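You operate a simulated robot arm through the tools that you are given. There is no shell and no other tool.

You are at the controls of a simulated robot arm. One attempt, no reset.

JOB
Drain off at the yellow wheel, couple the steam hose and bring the white gauge to 1.5 bar.
Fine: short sight glass empty, yellow wheel shut and black coupling on before steam goes in; orange lever open, red wheel about half open or more; white lever stays shut.

It is judged by the outcome, as a careful person would: the job done as asked, and still so three seconds after it is handed in. It fails if anything else is knocked over, pushed out of place, dropped, spilled or broken.

ROBOT AND FRAMES
A 6-joint arm with a two-finger gripper, fixed in place. Base frame: the origin is at the foot of the arm, x ahead of it, y to its left, z up. Readings come in mm, degrees, newtons and seconds.
Its first joint turns from -166.0 to 166.0 degrees. Payload 3.43 kg.
Tool frame: the origin (TCP) lies between the finger pads and is the grasp point; the fingertips stand 20 mm ahead of it; z points along the fingers, y is the line along which they close. The gripper opens to 190 mm. The gripper's body begins 248 mm behind the TCP.
Orientation is that of the tool frame in the base frame, as a unit quaternion [x, y, z, w]. With the fingers straight down and closing along the base's y, the tool's x points along the base's -x, its y along +y and its z along -z.

CONTROLS
- The arm moves only by the tool play_rows. Its argument "rows" is a list of rows, each a list of 7 numbers: the turn, a rotation vector about the tool's x, y, z in units of 4 degrees (1.0 is 4 degrees), then the shift along the tool's x, y, z in units of 50 mm (1.0 is 50 mm), then the finger opening in mm, from 0 to 190. In form: [[rx, ry, rz, tx, ty, tz, jaw], ...]. A call has 1 to 20 rows; each row shifts and turns the commanded pose from where the row before left it, along the tool's axes as they then stand. A call with a number of a shift or a turn outside -1 to 1 is refused whole. A row lasts 0.2 s, in which the tool goes at most 50 mm and 8.6 degrees; a call with a longer step from one row to the next is refused whole, and so is a gripper value outside its range. Where a pose cannot be reached the arm comes as near as it can. A force on the tool above 90 N (or 10 N above the force at the start of the call, whichever is more), or a blocked arm, ends the call early, and 0.2 s more pass. Each finger travels about 153 mm/s and halts on what it meets, pressing with about 43 N; the grip force reading is that of the motor and also rises with nothing between the fingers. The clock runs only during rows and for 0.2 s after the last one: add rows that do not move to give the fingers time. The reply holds the time, the measured pose of the TCP, the force on the tool along the base axes, the opening and the grip force, in the units named above and with some noise, with the torque about the TCP (base axes, N m) and any sound that the robot's microphone picked up.
- Cameras (640 x 400 px; columns grow to the right, rows downward): "scene" is fixed at [217.6, 639.5, 1899.5]; the picture's right is [-0.85, -0.53, 0.00], its down [-0.32, 0.51, -0.80] and it looks along [0.43, -0.68, -0.60] (base axes); focal length 355 px, centre (320, 200). "wrist" rides on the gripper at [70, -8, -288] in the tool frame; the picture's right is [0.12, 0.99, 0.00], its down [-0.96, 0.12, -0.25] and it looks along [-0.25, 0.03, 0.97] (tool axes); focal length 261 px, centre (320, 200). There is no depth. A picture from a camera that has moved, and an enlarged one, comes with that camera's place and axes in the base frame and with its lens. The place of the scene camera against the robot may be out by one fixed shift of up to 25 mm in any direction.
- grab_frame(camera): a new picture of that camera. It takes no simulated time.
- move_column(by): slides the trunk up (or, below 0, down) by that many mm; the arm rides with it, the base frame stays. It gives what a move gives, with no picture.
- enlarge(camera, box): a new picture of the part [left, top, right, bottom] of that camera's present view, enlarged. It takes no simulated time.
- job_done(): hands the job in; it is judged then, once.

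Places have to be worked out from the pictures, the camera data and where the tool is seen. Open the gripper and draw the arm clear of the work before you hand the job in, unless the task says otherwise.

The tools are called after "Emit:" by a JSON object that holds its "api" and its "payload". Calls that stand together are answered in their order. play_rows: Moves the arm, as the interface text tells. Its arguments: {"type":"object","properties":{"rows":{"type":"array"}},"required":["rows"]} The other tools are called the same way: move_column (by) slides the trunk up or down; grab_frame (camera) takes a picture; enlarge (camera, box) takes an enlarged picture of a part of a camera's view; job_done () hands the job in.

At the start:

```text
time: 0.0
tcp_pos: [556.4, -283.1, 1472.1]
ee_rot: [0.0, 1.0, 0.0, 0.0]
ft_force: [-0.5, -0.3, 0.8]
torque: [0.02, -0.04, -0.02]
width: 190.0
gripper_force: 0.1
trunk travel left (down, up): [-375.0, 65.0]
```

scene: 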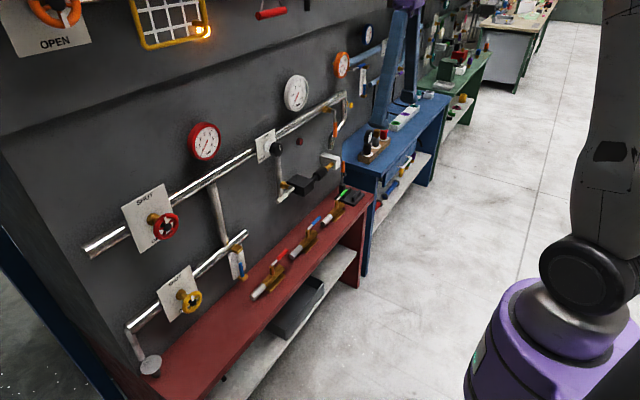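
wrist: 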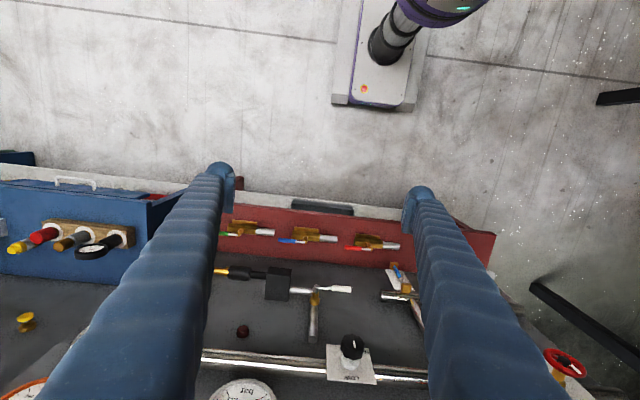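

I start by looking more closely at the panel from the scene camera, before moving anything.

Emit:
{"api": "enlarge", "payload": {"camera": "scene", "box": [70, 120, 270, 245]}}

Emit:
{"api": "enlarge", "payload": {"camera": "scene", "box": [230, 60, 390, 160]}}

Emit:
{"api": "enlarge", "payload": {"camera": "scene", "box": [230, 130, 390, 230]}}

Emit:
{"api": "enlarge", "payload": {"camera": "scene", "box": [110, 225, 310, 350]}}

Emit:
{"api": "enlarge", "payload": {"camera": "wrist", "box": [200, 220, 440, 400]}}

```text
3.20 times, centred on (170, 182) of scene
camera zoom: at [217.6, 639.5, 1899.5], right [-0.85, -0.53, 0.0], down [-0.32, 0.51, -0.8], along [0.43, -0.68, -0.6], focal length 1136 px, centre (800, 256)
```

zoom: 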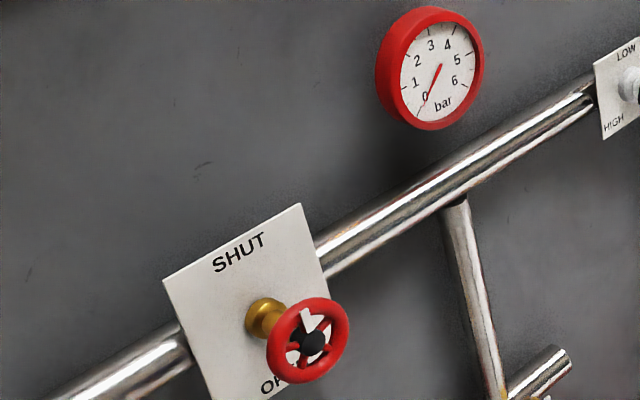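

```text
4.00 times, centred on (310, 110) of scene
camera zoom: at [217.6, 639.5, 1899.5], right [-0.85, -0.53, 0.0], down [-0.32, 0.51, -0.8], along [0.43, -0.68, -0.6], focal length 1420 px, centre (360, 560)
```

zoom: 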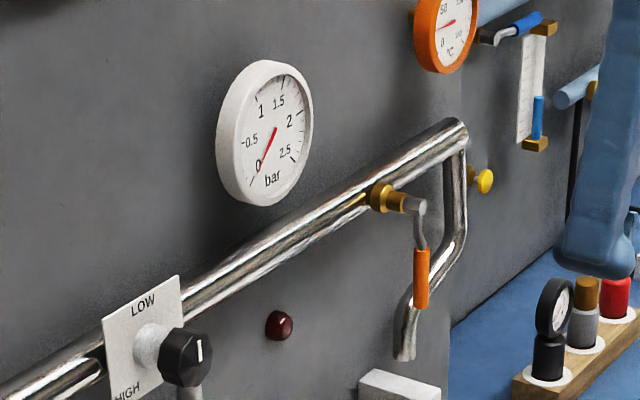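

```text
4.00 times, centred on (310, 180) of scene
camera zoom: at [217.6, 639.5, 1899.5], right [-0.85, -0.53, 0.0], down [-0.32, 0.51, -0.8], along [0.43, -0.68, -0.6], focal length 1420 px, centre (360, 280)
```

zoom: 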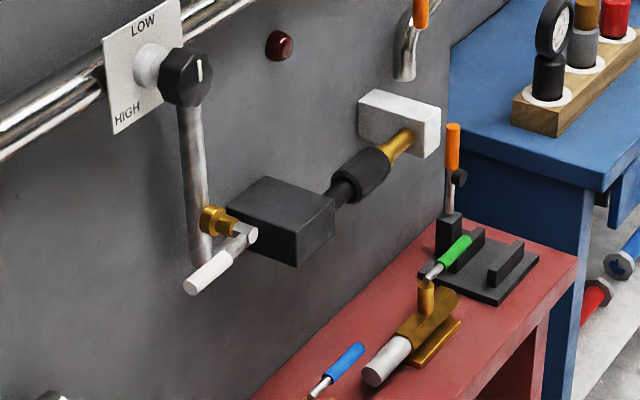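

```text
3.20 times, centred on (210, 288) of scene
camera zoom: at [217.6, 639.5, 1899.5], right [-0.85, -0.53, 0.0], down [-0.32, 0.51, -0.8], along [0.43, -0.68, -0.6], focal length 1136 px, centre (672, -80)
```

zoom: 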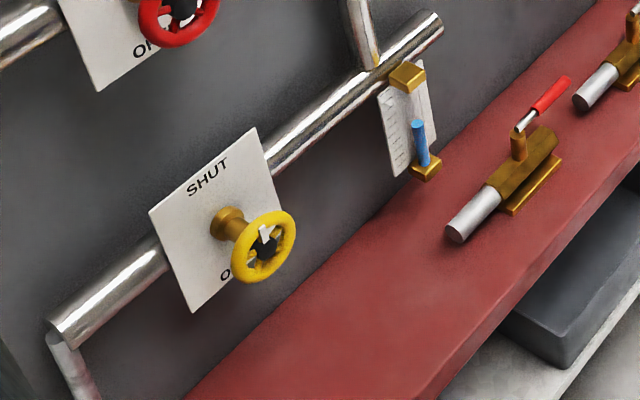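

```text
2.22 times, centred on (320, 310) of wrist
camera zoom: at [486.6, -290.6, 1759.5], right [-0.12, 0.99, 0.0], down [0.96, 0.12, 0.25], along [0.25, 0.03, -0.97], focal length 579 px, centre (320, -44)
```

zoom: 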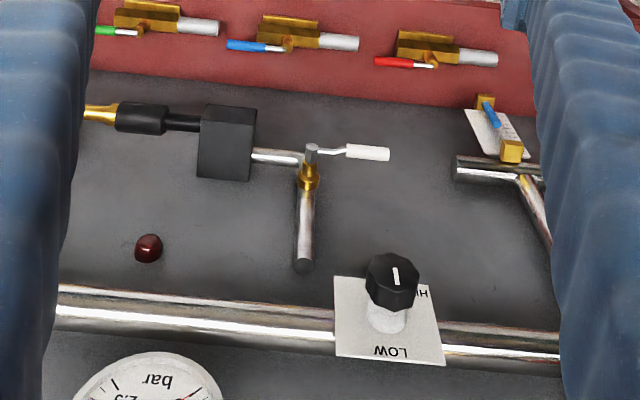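

The panel wall seems to face the robot (plane near x≈950), with the regulator knob triangulated at about (903,-172,1315). I turn the tool gradually to point at the wall (about -y) so the wrist camera can see the panel.

Emit:
{"api": "play_rows", "payload": {"rows": [[0, -1, 0, 0, 0, 0, 190], [0, -1, 0, 0, 0, 0, 190], [0, -1, 0, 0, 0, 0, 190], [0, -1, 0, 0, 0, 0, 190], [0, -1, 0, 0, 0, 0, 190], [0, -1, 0, 0, 0, 0, 190], [0, -1, 0, 0, 0, 0, 190], [0, -1, 0, 0, 0, 0, 190], [0, -1, 0, 0, 0, 0, 190], [0, -1, 0, 0, 0, 0, 190], [0, -1, 0, 0, 0, 0, 190], [0, -1, 0, 0, 0, 0, 190]]}}

```text
time: 2.6
tcp_pos: [556.6, -284.6, 1466.6]
ee_rot: [0.001, 0.915, 0.005, 0.403]
ft_force: [-1.1, -0.7, 0.1]
torque: [0.01, 0.02, 0.01]
width: 190.1
gripper_force: 0.1
trunk travel left (down, up): [-375.0, 65.0]
```

The turn goes as expected (48° done). I go on to the full 90°, then look.

Emit:
{"api": "play_rows", "payload": {"rows": [[0, -1, 0, 0, 0, 0, 190], [0, -1, 0, 0, 0, 0, 190], [0, -1, 0, 0, 0, 0, 190], [0, -1, 0, 0, 0, 0, 190], [0, -1, 0, 0, 0, 0, 190], [0, -1, 0, 0, 0, 0, 190], [0, -1, 0, 0, 0, 0, 190], [0, -1, 0, 0, 0, 0, 190], [0, -1, 0, 0, 0, 0, 190], [0, -1, 0, 0, 0, 0, 190], [0, -0.5, 0, 0, 0, 0, 190], [0, 0, 0, 0, 0, 0, 190]]}}

Emit:
{"api": "grab_frame", "payload": {"camera": "wrist"}}

Emit:
{"api": "grab_frame", "payload": {"camera": "scene"}}

```text
time: 5.2
tcp_pos: [583.3, -351.0, 1509.6]
ee_rot: [-0.003, 0.707, 0.002, 0.707]
ft_force: [0.5, 0.3, 0.2]
torque: [0.0, 0.03, -0.05]
width: 190.2
gripper_force: 0.0
out of reach, approached as far as the arm can: row 6, 7, 8, 9, 10, 11
trunk travel left (down, up): [-375.0, 65.0]
```

```text
taken
camera wrist: at [297.5, -360.4, 1440.0], right [-0.01, 0.99, -0.12], down [-0.25, 0.11, 0.96], along [0.97, 0.03, 0.24], focal length 261 px, centre (320, 200)
```

wrist: 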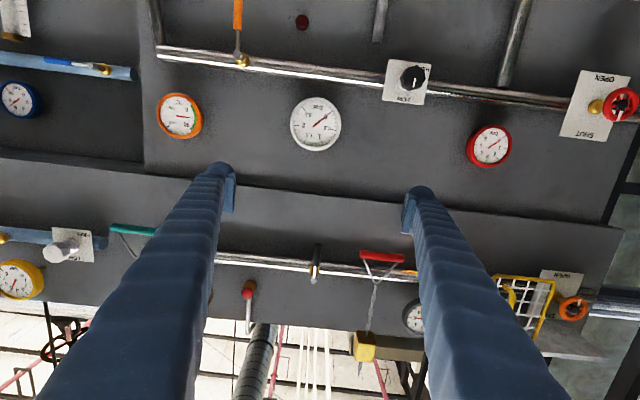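

```text
taken
```

scene: 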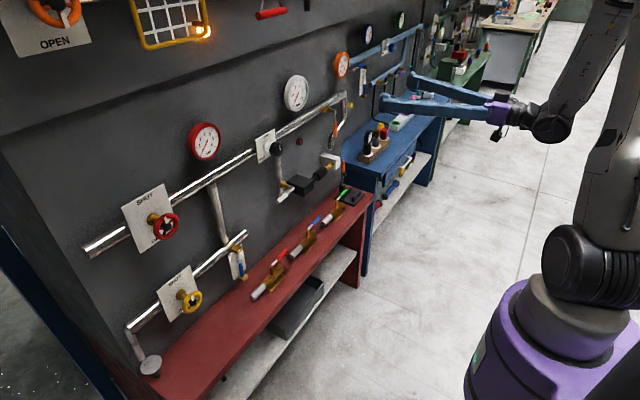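

The tool now points at the wall and the camera sees the panel upside down. I move down and to +y to face the panel's centre, staying well back from the wall.

Emit:
{"api": "play_rows", "payload": {"rows": [[0, 0, 0, 0.7, 0.7, 0, 190], [0, 0, 0, 0.7, 0.7, 0, 190], [0, 0, 0, 0.7, 0.7, 0, 190], [0, 0, 0, 0.7, 0.7, 0, 190], [0, 0, 0, 0.7, 0.7, 0, 190], [0, 0, 0, 0.7, 0.7, 0, 190], [0, 0, 0, 0.7, 0.7, 0, 190], [0, 0, 0, 0, 0, 0, 190]]}}

Emit:
{"api": "grab_frame", "payload": {"camera": "wrist"}}

Emit:
{"api": "grab_frame", "payload": {"camera": "scene"}}

```text
time: 7.0
tcp_pos: [668.6, -316.1, 1463.0]
ee_rot: [0.005, 0.714, 0.01, 0.7]
ft_force: [-1.4, 0.2, 0.0]
torque: [0.0, 0.0, -0.02]
width: 189.9
gripper_force: 0.1
out of reach, approached as far as the arm can: row 1, 2, 3, 4, 5, 6, 7
trunk travel left (down, up): [-375.0, 65.0]
```

```text
taken
camera wrist: at [380.0, -324.7, 1397.7], right [-0.01, 1.0, -0.1], down [-0.23, 0.09, 0.97], along [0.97, 0.03, 0.23], focal length 261 px, centre (320, 200)
```

wrist: 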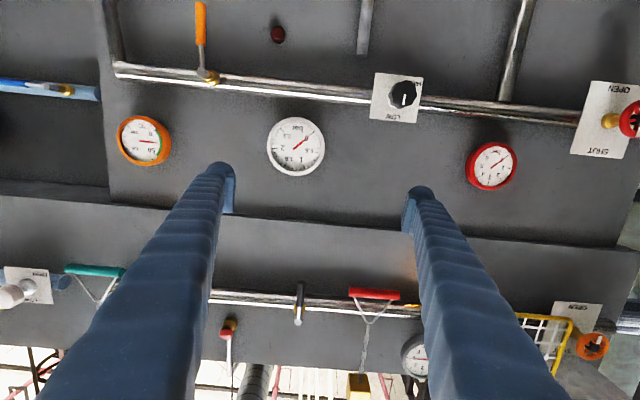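

```text
taken
```

scene: 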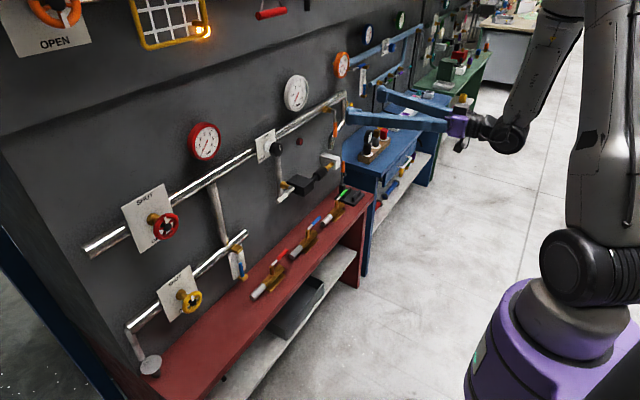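

The arm seems too folded for these poses (too close to its own axis). I try stepping forward (+x) a little while moving toward +y and down.

Emit:
{"api": "play_rows", "payload": {"rows": [[0, 0, 0, 0, 0, 1, 190], [0, 0, 0, 0, 0, 1, 190], [0, 0, 0, 0, 0, 0, 190]]}}

```text
time: 7.8
tcp_pos: [774.9, -315.1, 1463.1]
ee_rot: [0.0, 0.707, 0.0, 0.707]
ft_force: [0.1, -0.1, 0.6]
torque: [-0.02, 0.0, -0.04]
width: 190.0
gripper_force: 0.1
trunk travel left (down, up): [-375.0, 65.0]
```

Reachable now at x≈775 and the command restarts from the measured pose. I move down 210 mm and +y 150 mm in small steps.

Emit:
{"api": "play_rows", "payload": {"rows": [[0, 0, 0, 0.8, 0.5, 0, 190], [0, 0, 0, 0.8, 0.5, 0, 190], [0, 0, 0, 0.8, 0.5, 0, 190], [0, 0, 0, 0.8, 0.5, 0, 190], [0, 0, 0, 0.8, 0.5, 0, 190], [0, 0, 0, 0.8, 0.5, 0, 190], [0, 0, 0, 0, 0, 0, 190]]}}

Emit:
{"api": "grab_frame", "payload": {"camera": "wrist"}}

Emit:
{"api": "grab_frame", "payload": {"camera": "scene"}}

```text
time: 9.4
tcp_pos: [860.3, -271.7, 1391.3]
ee_rot: [0.007, 0.714, 0.02, 0.7]
ft_force: [-0.5, 0.3, -0.3]
torque: [-0.04, 0.06, -0.02]
width: 190.0
gripper_force: 0.0
out of reach, approached as far as the arm can: row 1, 2, 3, 4, 5, 6
trunk travel left (down, up): [-375.0, 65.0]
```

```text
taken
camera wrist: at [572.6, -283.1, 1325.8], right [-0.02, 1.0, -0.08], down [-0.23, 0.07, 0.97], along [0.97, 0.04, 0.23], focal length 261 px, centre (320, 200)
```

wrist: 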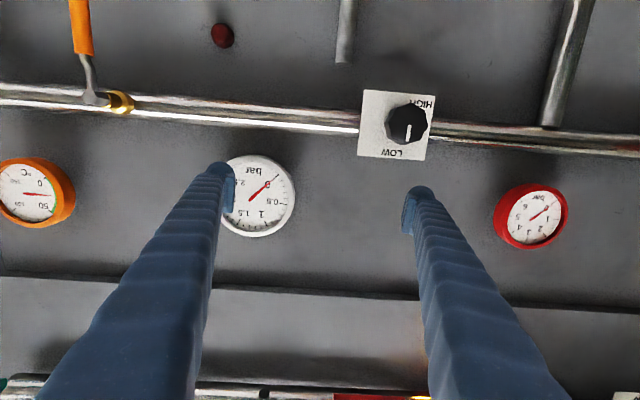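

```text
taken
```

scene: 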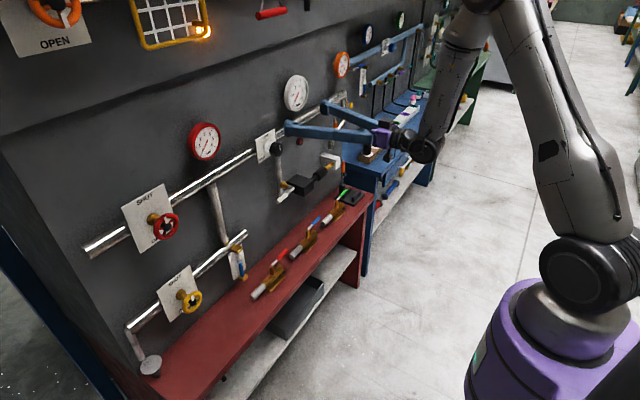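

The arm got pushed outward to x≈860 by its fold limit, so its shoulder is too near this height. I back off to the reachable place at (775,-315,1463) with the tilt corrected, then I'll lower the trunk.

Emit:
{"api": "play_rows", "payload": {"rows": [[0, 0, 0, -0.5, -0.3, -0.5, 190], [0.26, -0.28, -0.55, -0.5, -0.3, -0.5, 190], [0, 0, 0, -0.45, -0.27, -0.6, 190], [0, 0, 0, 0, 0, 0, 190]]}}

```text
time: 10.4
tcp_pos: [793.7, -325.3, 1480.6]
ee_rot: [-0.009, 0.701, -0.019, 0.713]
ft_force: [0.3, -0.4, -0.6]
torque: [-0.01, -0.08, 0.03]
width: 189.8
gripper_force: 0.0
out of reach, approached as far as the arm can: row 1, 2
trunk travel left (down, up): [-375.0, 65.0]
```

The reading shows I over-corrected by about the same amount; I undo that small turn and step back slightly.

Emit:
{"api": "play_rows", "payload": {"rows": [[-0.26, 0.28, 0.55, 0, 0, -0.3, 190], [0, 0, 0, 0, 0, 0, 190], [0, 0, 0, 0, 0, 0, 190]]}}

```text
time: 11.2
tcp_pos: [776.1, -323.5, 1481.1]
ee_rot: [0.0, 0.707, 0.0, 0.707]
ft_force: [0.4, -0.4, 1.0]
torque: [0.02, 0.01, 0.0]
width: 189.7
gripper_force: 0.1
trunk travel left (down, up): [-375.0, 65.0]
```

Pose is clean again. I lower the trunk 220 mm; the TCP would go to about (776,-323,1261), fingertips still about 80 mm or more clear of what sticks out of the wall.

Emit:
{"api": "move_column", "payload": {"by": -220}}

Emit:
{"api": "grab_frame", "payload": {"camera": "wrist"}}

Emit:
{"api": "grab_frame", "payload": {"camera": "scene"}}

```text
time: 13.5
tcp_pos: [775.7, -325.0, 1261.8]
ee_rot: [0.0, 0.707, 0.0, 0.707]
ft_force: [0.5, 0.1, -1.0]
torque: [-0.02, 0.01, 0.03]
width: 190.2
gripper_force: 0.1
trunk travel left (down, up): [-155.0, 285.0]
```

```text
taken
camera wrist: at [489.0, -332.4, 1190.8], right [0.0, 0.99, -0.12], down [-0.25, 0.12, 0.96], along [0.97, 0.03, 0.25], focal length 261 px, centre (320, 200)
```

wrist: 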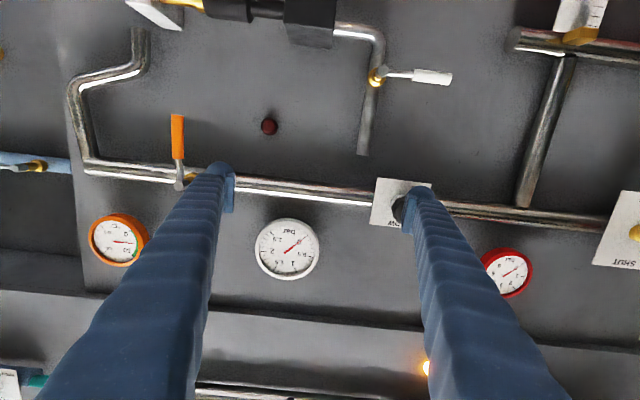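

```text
taken
```

scene: 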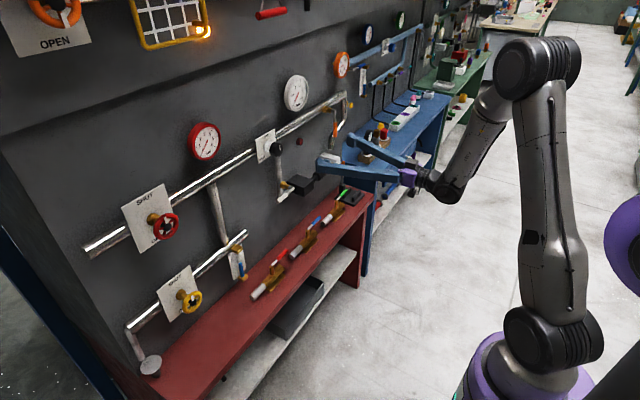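

The view is good; the orange lever hangs down from a pivot near (910,-547,1296), and the white lever is sideways at the vertical branch. I lower the trunk the remaining way to see the lower items (yellow wheel, coupling) and for a better arm fold.

Emit:
{"api": "move_column", "payload": {"by": -130}}

Emit:
{"api": "grab_frame", "payload": {"camera": "wrist"}}

Emit:
{"api": "grab_frame", "payload": {"camera": "scene"}}

```text
time: 15.1
tcp_pos: [776.7, -322.6, 1131.4]
ee_rot: [0.0, 0.707, 0.0, 0.707]
ft_force: [-0.1, -0.4, -0.9]
torque: [0.01, 0.0, 0.01]
width: 190.0
gripper_force: 0.0
trunk travel left (down, up): [-25.0, 415.0]
```

```text
taken
camera wrist: at [489.0, -332.3, 1060.8], right [0.0, 0.99, -0.12], down [-0.25, 0.12, 0.96], along [0.97, 0.03, 0.25], focal length 261 px, centre (320, 200)
```

wrist: 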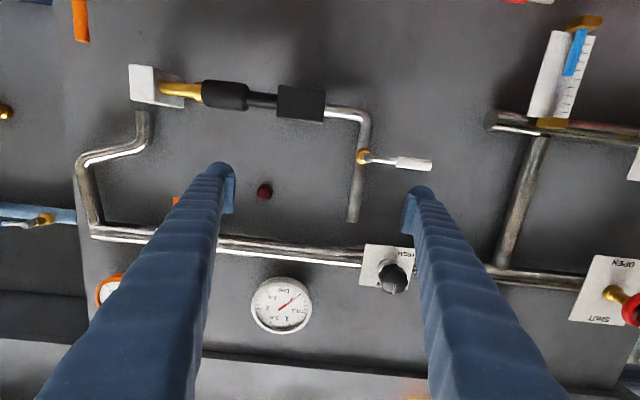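

```text
taken
```

scene: 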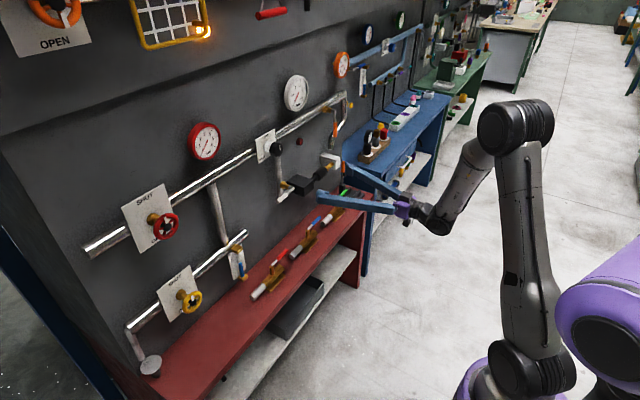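

I look closer at the coupling and the sight glass areas from this pose.

Emit:
{"api": "enlarge", "payload": {"camera": "wrist", "box": [60, 40, 260, 165]}}

Emit:
{"api": "enlarge", "payload": {"camera": "wrist", "box": [240, 60, 440, 185]}}

Emit:
{"api": "enlarge", "payload": {"camera": "wrist", "box": [460, 0, 640, 112]}}

Emit:
{"api": "enlarge", "payload": {"camera": "scene", "box": [255, 110, 395, 200]}}

```text
3.20 times, centred on (160, 102) of wrist
camera zoom: at [489.0, -332.3, 1060.8], right [0.0, 0.99, -0.12], down [-0.25, 0.12, 0.96], along [0.97, 0.03, 0.25], focal length 834 px, centre (832, 512)
```

zoom: 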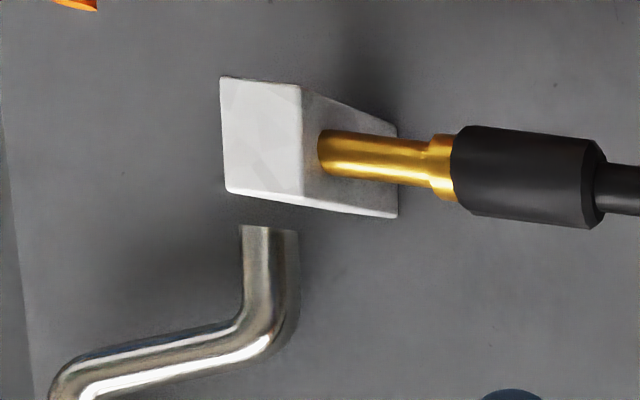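

```text
3.20 times, centred on (340, 122) of wrist
camera zoom: at [489.0, -332.3, 1060.8], right [0.0, 0.99, -0.12], down [-0.25, 0.12, 0.96], along [0.97, 0.03, 0.25], focal length 834 px, centre (256, 448)
```

zoom: 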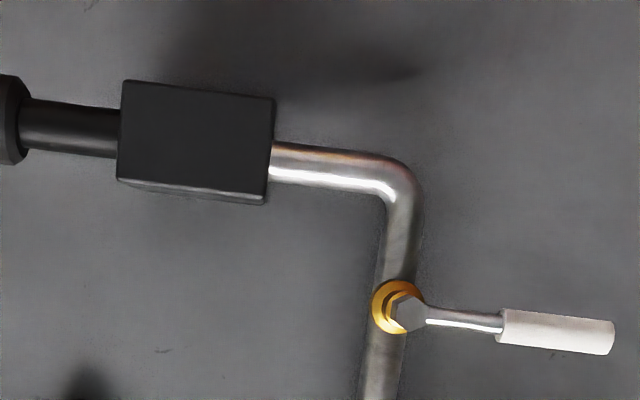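

```text
3.56 times, centred on (550, 56) of wrist
camera zoom: at [489.0, -332.3, 1060.8], right [0.0, 0.99, -0.12], down [-0.25, 0.12, 0.96], along [0.97, 0.03, 0.25], focal length 927 px, centre (-498, 712)
```

zoom: 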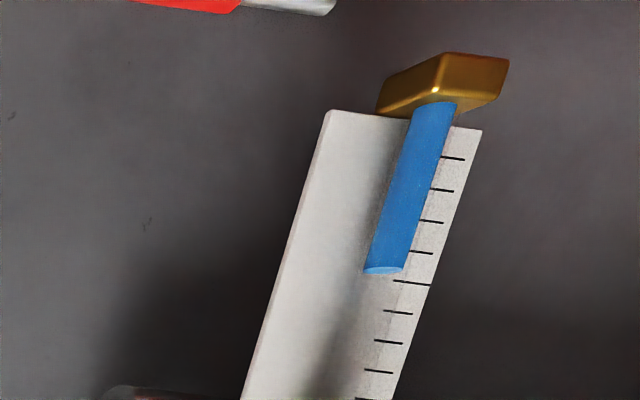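

```text
4.44 times, centred on (325, 155) of scene
camera zoom: at [217.6, 639.5, 1899.5], right [-0.85, -0.53, 0.0], down [-0.32, 0.51, -0.8], along [0.43, -0.68, -0.6], focal length 1578 px, centre (298, 400)
```

zoom: 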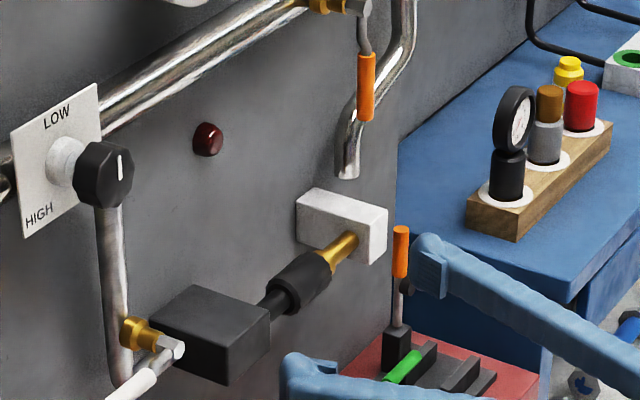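

Triangulating from two wrist views: coupling centre ≈ (941,-492,1021) with its axis along y, white lever handle ≈ (914,-175,1092), regulator knob ≈ (914,-167,1300), wheels near x≈915, y≈285. I shift to +y (a little forward at x≈815) to see the wheels.

Emit:
{"api": "play_rows", "payload": {"rows": [[0, 0, 0, 0, 0, 0.8, 190], [0, 0, 0, 0, 1, 0, 190], [0, 0, 0, 0, 1, 0, 190], [0, 0, 0, 0, 1, 0, 190], [0, 0, 0, 0, 1, 0, 190], [0, 0, 0, 0, 0, 0, 190]]}}

```text
time: 16.5
tcp_pos: [825.0, -137.3, 1161.7]
ee_rot: [0.004, 0.712, 0.012, 0.702]
ft_force: [0.3, 0.7, -0.3]
torque: [0.02, 0.06, -0.11]
width: 190.0
gripper_force: 0.0
out of reach, approached as far as the arm can: row 4, 5
trunk travel left (down, up): [-25.0, 415.0]
```

That spot is at the fold limit (radius ≈ 840 mm). I raise 60 mm and continue to +y at about x≈830.

Emit:
{"api": "play_rows", "payload": {"rows": [[0, 0, 0, -1, 0, 0, 190], [0, 0, 0, -0.6, 0.7, 0, 190], [0, 0, 0, 0, 1, 0, 190], [0, 0, 0, 0, 1, 0, 190], [0, 0, 0, 0, 1, 0, 190], [0, 0, 0, 0, 1, 0, 190], [0, 0, 0, 0, 1, 0, 190], [0, 0, 0, 0, 1, 0, 190], [0, 0, 0, 0, 0, 0, 190]]}}

Emit:
{"api": "grab_frame", "payload": {"camera": "wrist"}}

Emit:
{"api": "grab_frame", "payload": {"camera": "scene"}}

```text
time: 18.5
tcp_pos: [791.6, -1.6, 1259.8]
ee_rot: [-0.043, 0.711, 0.033, 0.701]
ft_force: [0.1, 0.5, 0.1]
torque: [0.0, -0.01, -0.03]
width: 190.0
gripper_force: 0.1
out of reach, approached as far as the arm can: row 3, 4, 5, 6, 7, 8
trunk travel left (down, up): [-25.0, 415.0]
```

```text
taken
camera wrist: at [507.0, -41.4, 1193.1], right [-0.11, 0.99, -0.13], down [-0.25, 0.1, 0.96], along [0.96, 0.14, 0.23], focal length 261 px, centre (320, 200)
```

wrist: 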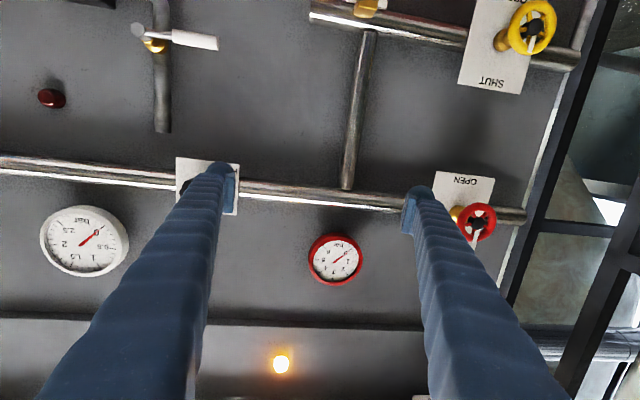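

```text
taken
```

scene: 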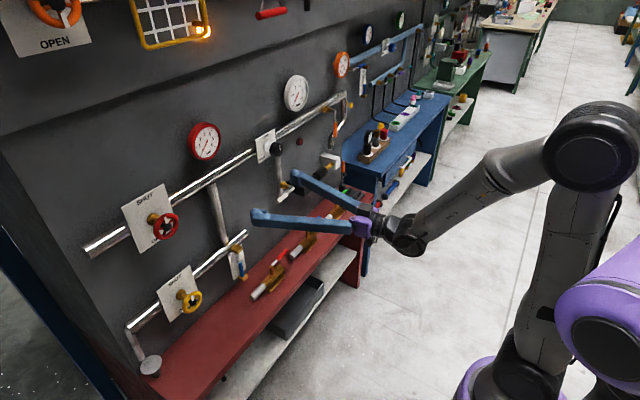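

The arm stops near y≈0, again too folded. I extend forward ~60 mm (tips to ≈870, free of the wall items here) to get out of the limit and check the pose.

Emit:
{"api": "play_rows", "payload": {"rows": [[0, 0, 0, 0, 0, 0.6, 190], [0, 0, 0, 0, 0, 0.6, 190], [0, 0, 0, 0, 0, 0, 190]]}}

```text
time: 19.3
tcp_pos: [850.0, 0.8, 1258.2]
ee_rot: [-0.05, 0.71, 0.035, 0.702]
ft_force: [0.9, -0.3, -0.2]
torque: [0.03, 0.01, 0.02]
width: 190.2
gripper_force: 0.0
trunk travel left (down, up): [-25.0, 415.0]
```

Now free of the limit but yawed 6.9°. I correct the yaw in two rows and then try moving on toward +y.

Emit:
{"api": "play_rows", "payload": {"rows": [[0.86, -0.08, 0.15, 0, 0, 0, 190], [0.86, -0.08, 0.15, 0, 0, 0, 190], [0, 0, 0, 0, 1, 0, 190], [0, 0, 0, 0, 1, 0, 190], [0, 0, 0, 0, 0, 0, 190]]}}

```text
time: 20.5
tcp_pos: [833.3, 40.7, 1264.1]
ee_rot: [-0.067, 0.711, 0.049, 0.699]
ft_force: [0.1, -0.5, 0.1]
torque: [0.01, 0.02, -0.11]
width: 189.9
gripper_force: 0.1
out of reach, approached as far as the arm can: row 1, 2, 3, 4
trunk travel left (down, up): [-25.0, 415.0]
```

The yaw correction itself is refused as out of reach, so this looks like a wrist joint limit. I look at the arm's shape in the scene picture to understand its configuration.

Emit:
{"api": "enlarge", "payload": {"camera": "scene", "box": [240, 80, 640, 330]}}

Emit:
{"api": "enlarge", "payload": {"camera": "scene", "box": [340, 190, 460, 265]}}

```text
1.60 times, centred on (440, 205) of scene
camera zoom: at [217.6, 639.5, 1899.5], right [-0.85, -0.53, 0.0], down [-0.32, 0.51, -0.8], along [0.43, -0.68, -0.6], focal length 568 px, centre (128, 192)
```

zoom: 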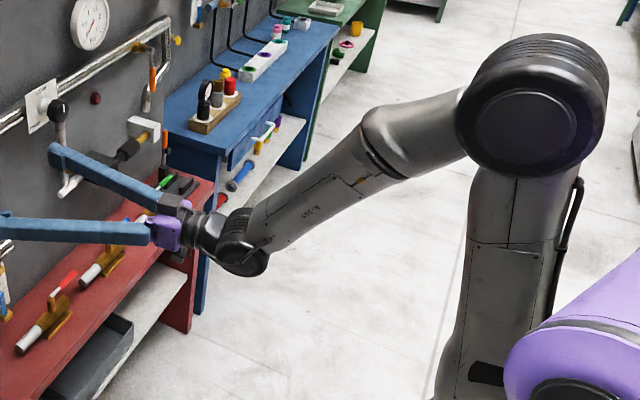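

```text
5.33 times, centred on (400, 228) of scene
camera zoom: at [217.6, 639.5, 1899.5], right [-0.85, -0.53, 0.0], down [-0.32, 0.51, -0.8], along [0.43, -0.68, -0.6], focal length 1893 px, centre (-107, 53)
```

zoom: 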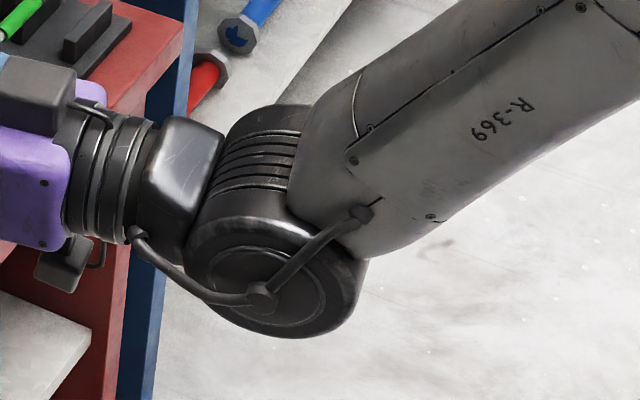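

This is a forearm-roll/bend wrist, and I entered the horizontal pose by swinging the forearm roll far round, which now hits its limit. I'll undo: go back to y≈-300 here (clear of the wall), pitch the tool down again, then pitch up again at y≈0 so the wrist bends straight through.

Emit:
{"api": "play_rows", "payload": {"rows": [[0, 0, 0, 0, -1, 0, 190], [0, 0, 0, 0, -1, 0, 190], [0, 0, 0, 0, -1, 0, 190], [0, 0, 0, 0, -1, 0, 190], [0, 0, 0, 0, -1, 0, 190], [0, 0, 0, 0, -1, 0, 190], [0, 0, 0, 0, 0, 0, 190]]}}

```text
time: 22.1
tcp_pos: [870.0, -253.3, 1273.1]
ee_rot: [-0.048, 0.71, 0.034, 0.702]
ft_force: [-0.5, -0.9, 0.3]
torque: [0.0, -0.07, 0.15]
width: 189.9
gripper_force: 0.1
trunk travel left (down, up): [-25.0, 415.0]
```

I'm at x=870 near the knob's depth, so I first back off 50 mm, then pitch the tool down gradually while drawing back.

Emit:
{"api": "play_rows", "payload": {"rows": [[0, 0, 0, 0, 0, -1, 190], [0, 1, 0, 0.15, 0, -0.1, 190], [0, 1, 0, 0.15, 0, -0.1, 190], [0, 1, 0, 0.15, 0, -0.1, 190], [0, 1, 0, 0.15, 0, -0.1, 190], [0, 1, 0, 0.15, 0, -0.1, 190], [0, 1, 0, 0.15, 0, -0.1, 190], [0, 1, 0, 0.15, 0, -0.1, 190], [0, 1, 0, 0.15, 0, -0.1, 190], [0, 1, 0, 0.15, 0, -0.1, 190], [0, 1, 0, 0.15, 0, -0.1, 190], [0, 0, 0, 0, 0, 0, 190]]}}

Emit:
{"api": "grab_frame", "payload": {"camera": "scene"}}

```text
time: 24.7
tcp_pos: [753.9, -272.3, 1220.1]
ee_rot: [-0.057, 0.908, 0.016, 0.415]
ft_force: [-0.2, 0.9, 0.2]
torque: [-0.03, 0.02, 0.01]
width: 190.3
gripper_force: 0.0
trunk travel left (down, up): [-25.0, 415.0]
```

```text
taken
```

scene: 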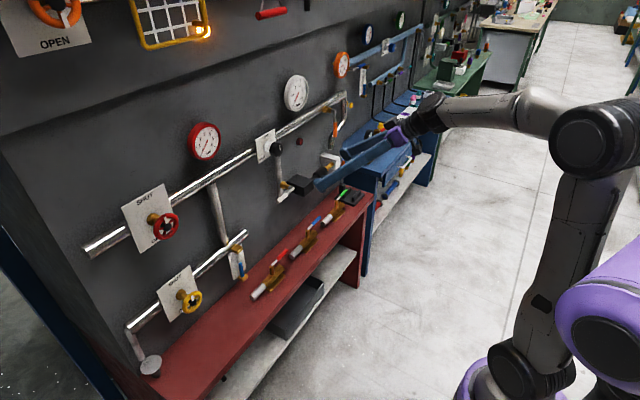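

Going well. I continue pitching to fully down while drawing back to about x≈665, z≈1120.

Emit:
{"api": "play_rows", "payload": {"rows": [[0, 1, 0, 0.2, 0, 0.1, 190], [0, 1, 0, 0.2, 0, 0.1, 190], [0, 1, 0, 0.2, 0, 0.1, 190], [0, 1, 0, 0.2, 0, 0.1, 190], [0, 1, 0, 0.2, 0, 0.1, 190], [0, 1, 0, 0.2, 0, 0.1, 190], [0, 1, 0, 0.2, 0, 0.1, 190], [0, 1, 0, 0.2, 0, 0.1, 190], [0, 1, 0, 0.2, 0, 0.1, 190], [0, 1, 0, 0.2, 0, 0.1, 190], [0, 1, 0, 0.2, 0, 0.1, 190], [0, 1, 0, 0.2, 0, 0.1, 190], [0, 0, 0, 0, 0, 0, 190]]}}

Emit:
{"api": "grab_frame", "payload": {"camera": "scene"}}

Emit:
{"api": "grab_frame", "payload": {"camera": "wrist"}}

```text
time: 27.5
tcp_pos: [676.5, -280.5, 1112.9]
ee_rot: [-0.059, 0.998, -0.008, 0.012]
ft_force: [-0.7, 0.1, -0.6]
torque: [0.03, 0.04, -0.03]
width: 189.9
gripper_force: 0.1
trunk travel left (down, up): [-25.0, 415.0]
```

```text
taken
```

scene: 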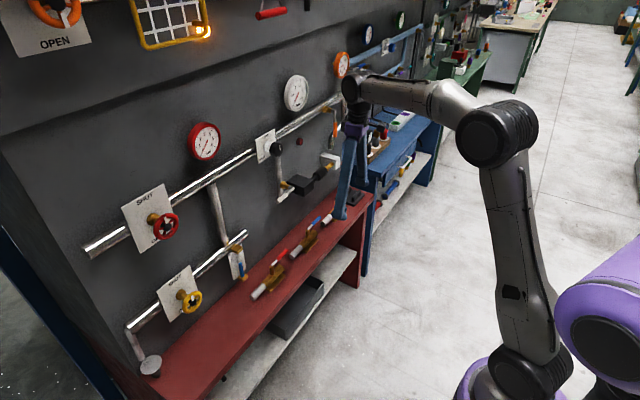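

```text
taken
camera wrist: at [600.7, -293.2, 1399.2], right [-0.23, 0.97, -0.02], down [0.94, 0.23, 0.27], along [0.26, 0.04, -0.96], focal length 261 px, centre (320, 200)
```

wrist: 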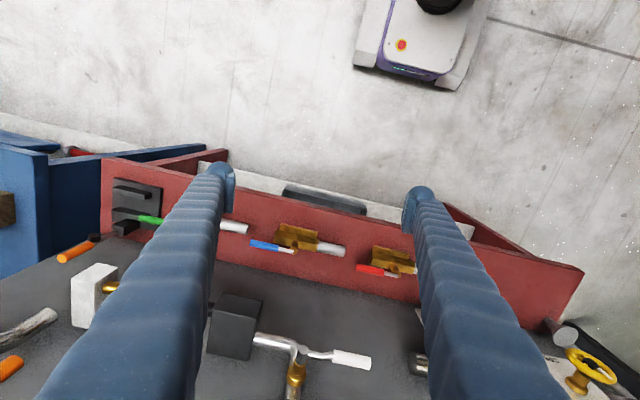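

Tool is down again at (676,-280,1113). Now I straighten the yaw and travel to y≈0 at about x=620 before pitching up straight ahead.

Emit:
{"api": "play_rows", "payload": {"rows": [[0, 0, 0.85, 0.5, 0.6, 0, 190], [0, 0, 0.85, 0.5, 0.6, 0, 190], [0, 0, 0, 0, 1, 0, 190], [0, 0, 0, 0, 1, 0, 190], [0, 0, 0, 0, 1, 0, 190], [0, 0, 0, 0, 1, 0, 190], [0, 0, 0, 0, 0.3, 0, 190], [0, 0, 0, 0, 0, 0, 190]]}}

```text
time: 29.3
tcp_pos: [620.1, -14.6, 1108.3]
ee_rot: [0.0, 1.0, -0.007, 0.012]
ft_force: [0.0, -0.1, 0.2]
torque: [-0.06, 0.0, -0.03]
width: 189.9
gripper_force: 0.2
trunk travel left (down, up): [-25.0, 415.0]
```

Now at y≈-15 with yaw straight. I pitch up in the arm's plane, moving slightly forward, in two stages.

Emit:
{"api": "play_rows", "payload": {"rows": [[0, 0, 0, 0, 0.29, 0, 190], [0, -1, 0, -0.24, 0, -0.07, 190], [0, -1, 0, -0.24, 0, -0.07, 190], [0, -1, 0, -0.24, 0, -0.07, 190], [0, -1, 0, -0.24, 0, -0.07, 190], [0, -1, 0, -0.24, 0, -0.07, 190], [0, -1, 0, -0.24, 0, -0.07, 190], [0, -1, 0, -0.24, 0, -0.07, 190], [0, -1, 0, -0.25, 0, 0.06, 190], [0, -1, 0, -0.25, 0, 0.06, 190], [0, -1, 0, -0.25, 0, 0.06, 190], [0, -1, 0, -0.25, 0, 0.06, 190], [0, -1, 0, -0.25, 0, 0.06, 190], [0, -1, 0, -0.25, 0, 0.06, 190], [0, 0, 0, 0, 0, 0, 190]]}}

Emit:
{"api": "grab_frame", "payload": {"camera": "scene"}}

```text
time: 32.5
tcp_pos: [764.8, 5.0, 1183.4]
ee_rot: [-0.004, 0.893, -0.007, 0.45]
ft_force: [-0.2, 0.5, 0.6]
torque: [0.0, 0.0, 0.01]
width: 189.8
gripper_force: 0.1
trunk travel left (down, up): [-25.0, 415.0]
```

```text
taken
```

scene: 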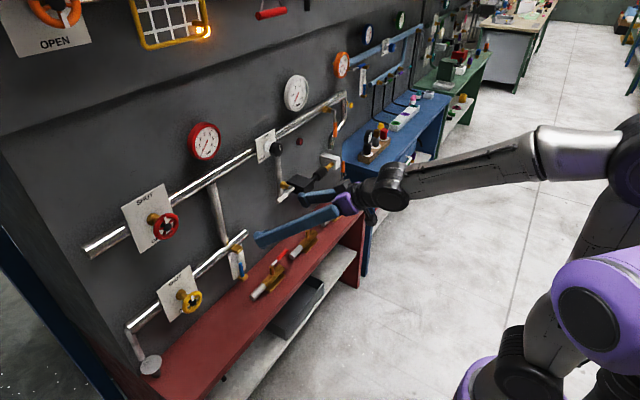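

Passing smoothly with no reach complaints. I finish pitching to horizontal (36.5° to go), ending near x≈835, z≈1250.

Emit:
{"api": "play_rows", "payload": {"rows": [[0, -1, 0, -0.19, 0, 0.1, 190], [0, -1, 0, -0.19, 0, 0.1, 190], [0, -1, 0, -0.19, 0, 0.1, 190], [0, -1, 0, -0.19, 0, 0.1, 190], [0, -1, 0, -0.19, 0, 0.1, 190], [0, -1, 0, -0.19, 0, 0.1, 190], [0, -1, 0, -0.19, 0, 0.1, 190], [0, -1, 0, -0.19, 0, 0.1, 190], [0, -1, 0, -0.19, 0, 0.1, 190], [0, -0.12, 0, 0, 0, 0, 190], [0, 0, 0, 0, 0, 0, 190]]}}

Emit:
{"api": "grab_frame", "payload": {"camera": "scene"}}

Emit:
{"api": "grab_frame", "payload": {"camera": "wrist"}}

```text
time: 34.9
tcp_pos: [831.7, 15.6, 1239.9]
ee_rot: [-0.008, 0.726, 0.006, 0.688]
ft_force: [-0.3, 0.7, -0.5]
torque: [0.01, -0.01, 0.02]
width: 190.1
gripper_force: 0.0
out of reach, approached as far as the arm can: row 1
trunk travel left (down, up): [-25.0, 415.0]
```

```text
taken
```

scene: 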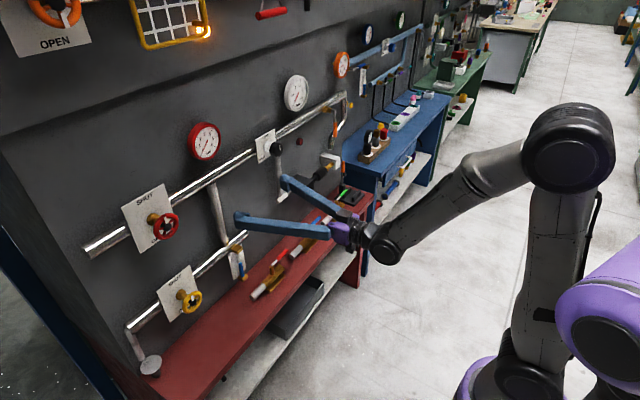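

```text
taken
camera wrist: at [541.4, 1.3, 1183.9], right [-0.03, 0.99, -0.12], down [-0.2, 0.11, 0.97], along [0.98, 0.05, 0.19], focal length 261 px, centre (320, 200)
```

wrist: 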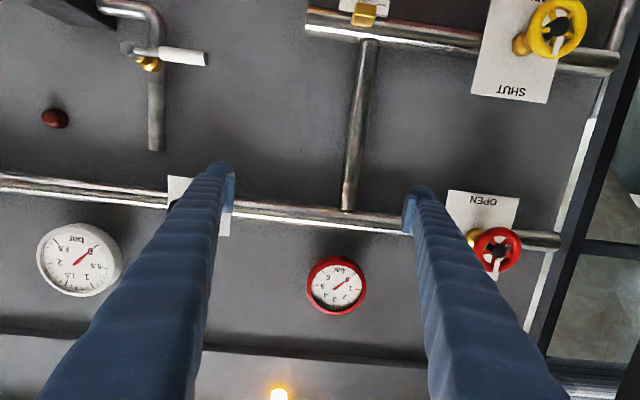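

Nearly horizontal (3° left), and no yaw limit so far. I correct the small residual and test moving to +y toward the wheels.

Emit:
{"api": "play_rows", "payload": {"rows": [[0.28, -0.77, 0, 0, 0, 0, 190], [0, 0, 0, 0, 1, 0, 190], [0, 0, 0, 0, 1, 0, 190], [0, 0, 0, 0, 0, 0, 190]]}}

```text
time: 35.9
tcp_pos: [832.7, 119.5, 1240.6]
ee_rot: [-0.001, 0.707, 0.0, 0.707]
ft_force: [0.2, 1.0, 0.1]
torque: [-0.01, -0.02, -0.13]
width: 190.1
gripper_force: 0.0
trunk travel left (down, up): [-25.0, 415.0]
```

Works in this branch. I go on toward y≈250 and down to z≈1140 to view the yellow wheel.

Emit:
{"api": "play_rows", "payload": {"rows": [[0, 0, 0, 0.5, 0.8, 0, 190], [0, 0, 0, 0.5, 0.8, 0, 190], [0, 0, 0, 0.5, 0.8, 0, 190], [0, 0, 0, 0.5, 0, 0, 190], [0, 0, 0, 0, 0, 0, 190]]}}

Emit:
{"api": "grab_frame", "payload": {"camera": "wrist"}}

Emit:
{"api": "grab_frame", "payload": {"camera": "scene"}}

```text
time: 37.1
tcp_pos: [830.5, 238.3, 1136.0]
ee_rot: [-0.001, 0.707, -0.002, 0.707]
ft_force: [0.4, 0.1, 0.1]
torque: [0.01, -0.05, -0.07]
width: 189.8
gripper_force: 0.0
trunk travel left (down, up): [-25.0, 415.0]
```

```text
taken
camera wrist: at [543.3, 230.7, 1065.7], right [0.0, 0.99, -0.12], down [-0.25, 0.12, 0.96], along [0.97, 0.03, 0.25], focal length 261 px, centre (320, 200)
```

wrist: 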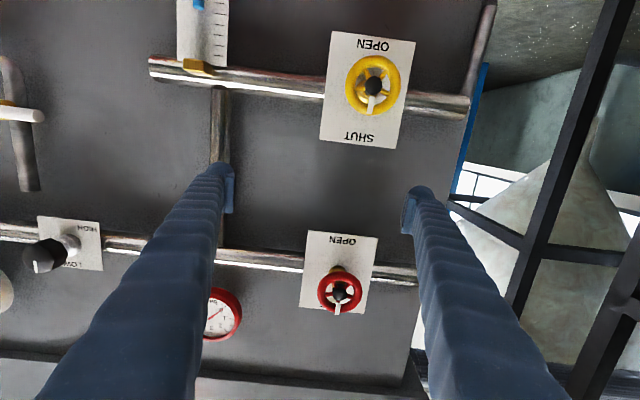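

```text
taken
```

scene: 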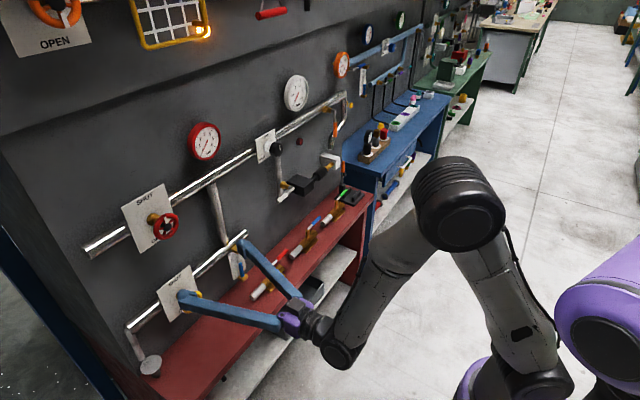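

Both wheels show their pointer at SHUT (top), OPEN at the bottom. I enlarge both wheels to read details and turning directions.

Emit:
{"api": "enlarge", "payload": {"camera": "wrist", "box": [300, 20, 440, 160]}}

Emit:
{"api": "enlarge", "payload": {"camera": "wrist", "box": [280, 220, 400, 320]}}

Emit:
{"api": "enlarge", "payload": {"camera": "wrist", "box": [150, 0, 260, 80]}}

Emit:
{"api": "enlarge", "payload": {"camera": "wrist", "box": [0, 80, 120, 280]}}

```text
2.86 times, centred on (370, 90) of wrist
camera zoom: at [543.3, 230.7, 1065.7], right [0.0, 0.99, -0.12], down [-0.25, 0.12, 0.96], along [0.97, 0.03, 0.25], focal length 745 px, centre (177, 514)
```

zoom: 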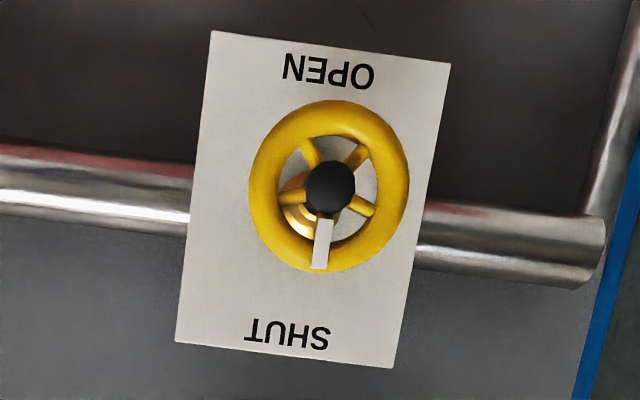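

```text
4.00 times, centred on (340, 270) of wrist
camera zoom: at [543.3, 230.7, 1065.7], right [0.0, 0.99, -0.12], down [-0.25, 0.12, 0.96], along [0.97, 0.03, 0.25], focal length 1043 px, centre (240, -80)
```

zoom: 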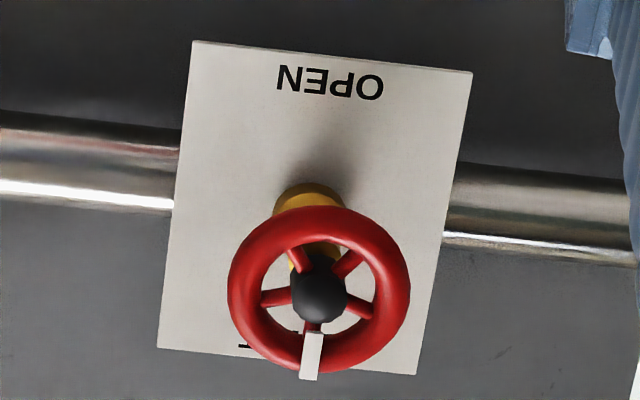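

```text
5.00 times, centred on (205, 40) of wrist
camera zoom: at [543.3, 230.7, 1065.7], right [0.0, 0.99, -0.12], down [-0.25, 0.12, 0.96], along [0.97, 0.03, 0.25], focal length 1303 px, centre (895, 1000)
```

zoom: 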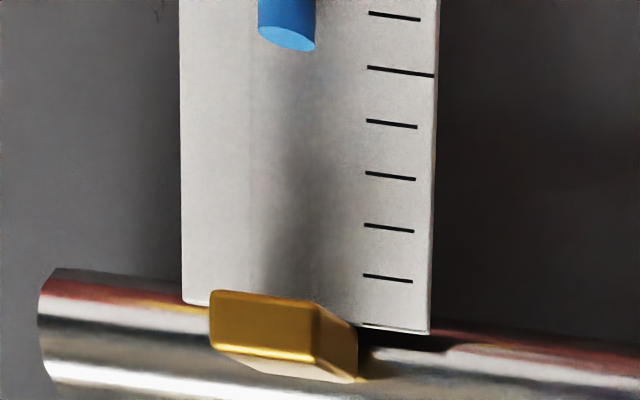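

```text
2.00 times, centred on (60, 180) of wrist
camera zoom: at [543.3, 230.7, 1065.7], right [0.0, 0.99, -0.12], down [-0.25, 0.12, 0.96], along [0.97, 0.03, 0.25], focal length 521 px, centre (840, 240)
```

zoom: 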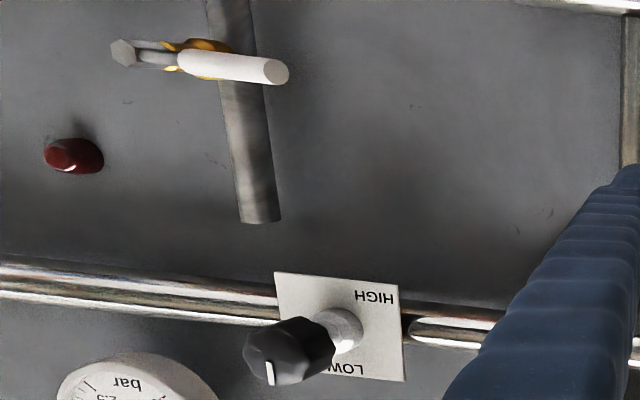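

Triangulated: yellow wheel centre ≈ (898,290,1001), red wheel ≈ (900,290,1299), plates at x≈954, wheel diameter ≈ 72 mm. I move in front of the yellow wheel at x≈830 with jaws at 110 mm, and check alignment (the TCP axis should show at about (320,185) in the wrist picture).

Emit:
{"api": "play_rows", "payload": {"rows": [[0, 0, 0, 0.6, 0.25, 0, 170], [0, 0, 0, 0.6, 0.25, 0, 150], [0, 0, 0, 0.6, 0.25, 0, 130], [0, 0, 0, 0.6, 0.28, 0, 110], [0, 0, 0, 0.31, 0, 0, 110], [0, 0, 0, 0, 0, 0, 110], [0, 0, 0, 0, 0, 0, 110]]}}

Emit:
{"api": "grab_frame", "payload": {"camera": "wrist"}}

```text
time: 38.7
tcp_pos: [832.4, 287.0, 1002.5]
ee_rot: [-0.001, 0.707, -0.002, 0.707]
ft_force: [-0.3, -0.1, -0.2]
torque: [0.01, 0.0, -0.03]
width: 109.8
gripper_force: 0.0
trunk travel left (down, up): [-25.0, 415.0]
```

```text
taken
camera wrist: at [544.8, 278.8, 931.6], right [0.0, 0.99, -0.12], down [-0.25, 0.12, 0.96], along [0.97, 0.03, 0.25], focal length 261 px, centre (320, 200)
```

wrist: 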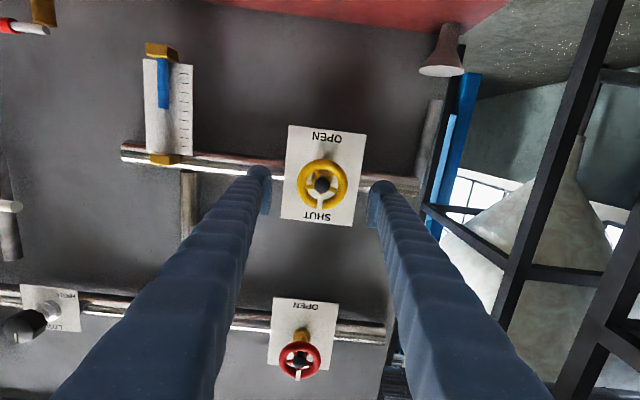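

Emit:
{"api": "enlarge", "payload": {"camera": "wrist", "box": [240, 120, 400, 220]}}

Emit:
{"api": "enlarge", "payload": {"camera": "wrist", "box": [110, 20, 230, 180]}}

```text
4.00 times, centred on (320, 170) of wrist
camera zoom: at [544.8, 278.8, 931.6], right [0.0, 0.99, -0.12], down [-0.25, 0.12, 0.96], along [0.97, 0.03, 0.25], focal length 1043 px, centre (320, 320)
```

zoom: 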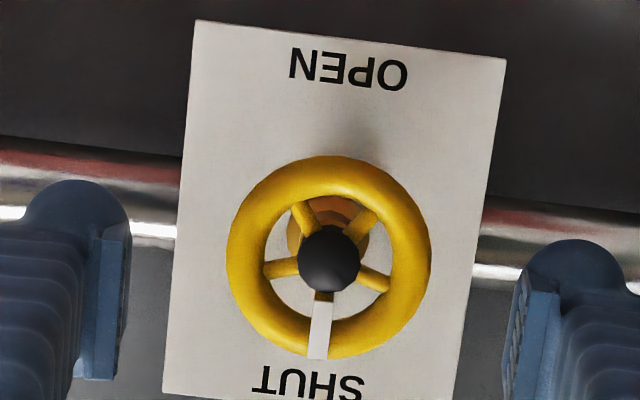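

```text
2.50 times, centred on (170, 100) of wrist
camera zoom: at [544.8, 278.8, 931.6], right [0.0, 0.99, -0.12], down [-0.25, 0.12, 0.96], along [0.97, 0.03, 0.25], focal length 652 px, centre (695, 450)
```

zoom: 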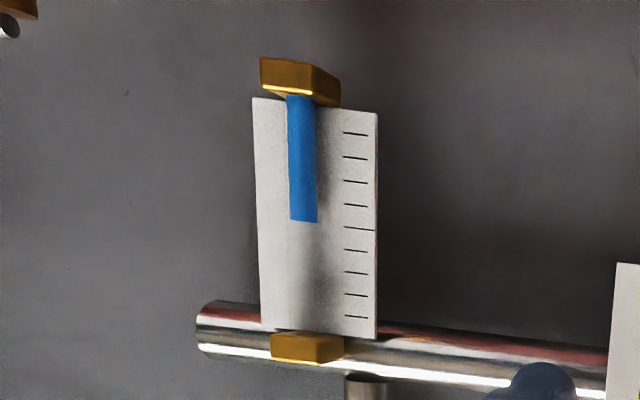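

The wheel shows 3–4 mm to +y and ~2 mm low of the tool axis. I correct that, advance 65 mm so the pads straddle the rim, and close the jaws.

Emit:
{"api": "play_rows", "payload": {"rows": [[0, 0, 0, 0.036, 0.068, 0.3, 110], [0, 0, 0, 0, 0, 0.5, 110], [0, 0, 0, 0, 0, 0.5, 110], [0, 0, 0, 0, 0, 0, 110]]}}

Emit:
{"api": "grab_frame", "payload": {"camera": "wrist"}}

Emit:
{"api": "enlarge", "payload": {"camera": "wrist", "box": [240, 140, 400, 240]}}

```text
time: 39.7
tcp_pos: [896.3, 290.5, 999.5]
ee_rot: [-0.001, 0.707, -0.001, 0.707]
ft_force: [0.0, 0.5, 0.3]
torque: [-0.02, 0.0, 0.0]
width: 109.9
gripper_force: 0.1
trunk travel left (down, up): [-25.0, 415.0]
```

```text
taken
camera wrist: at [609.0, 281.6, 929.6], right [0.0, 0.99, -0.12], down [-0.25, 0.12, 0.96], along [0.97, 0.03, 0.25], focal length 261 px, centre (320, 200)
```

wrist: 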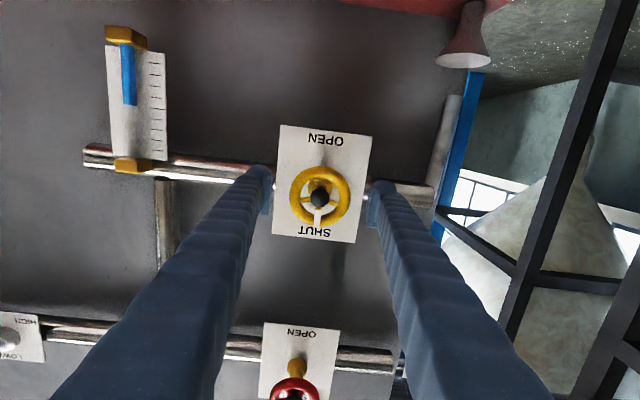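

```text
4.00 times, centred on (320, 190) of wrist
camera zoom: at [609.0, 281.6, 929.6], right [0.0, 0.99, -0.12], down [-0.25, 0.12, 0.96], along [0.97, 0.03, 0.25], focal length 1043 px, centre (320, 240)
```

zoom: 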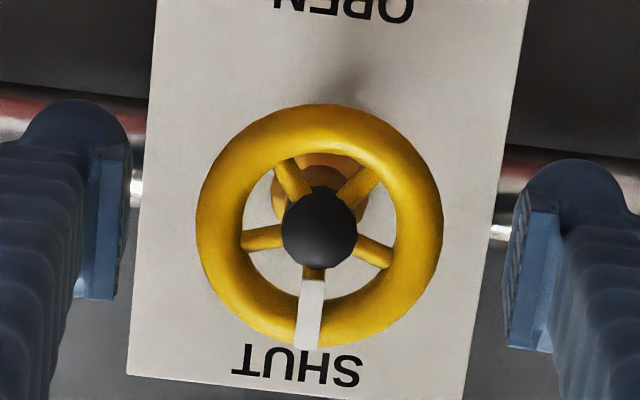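

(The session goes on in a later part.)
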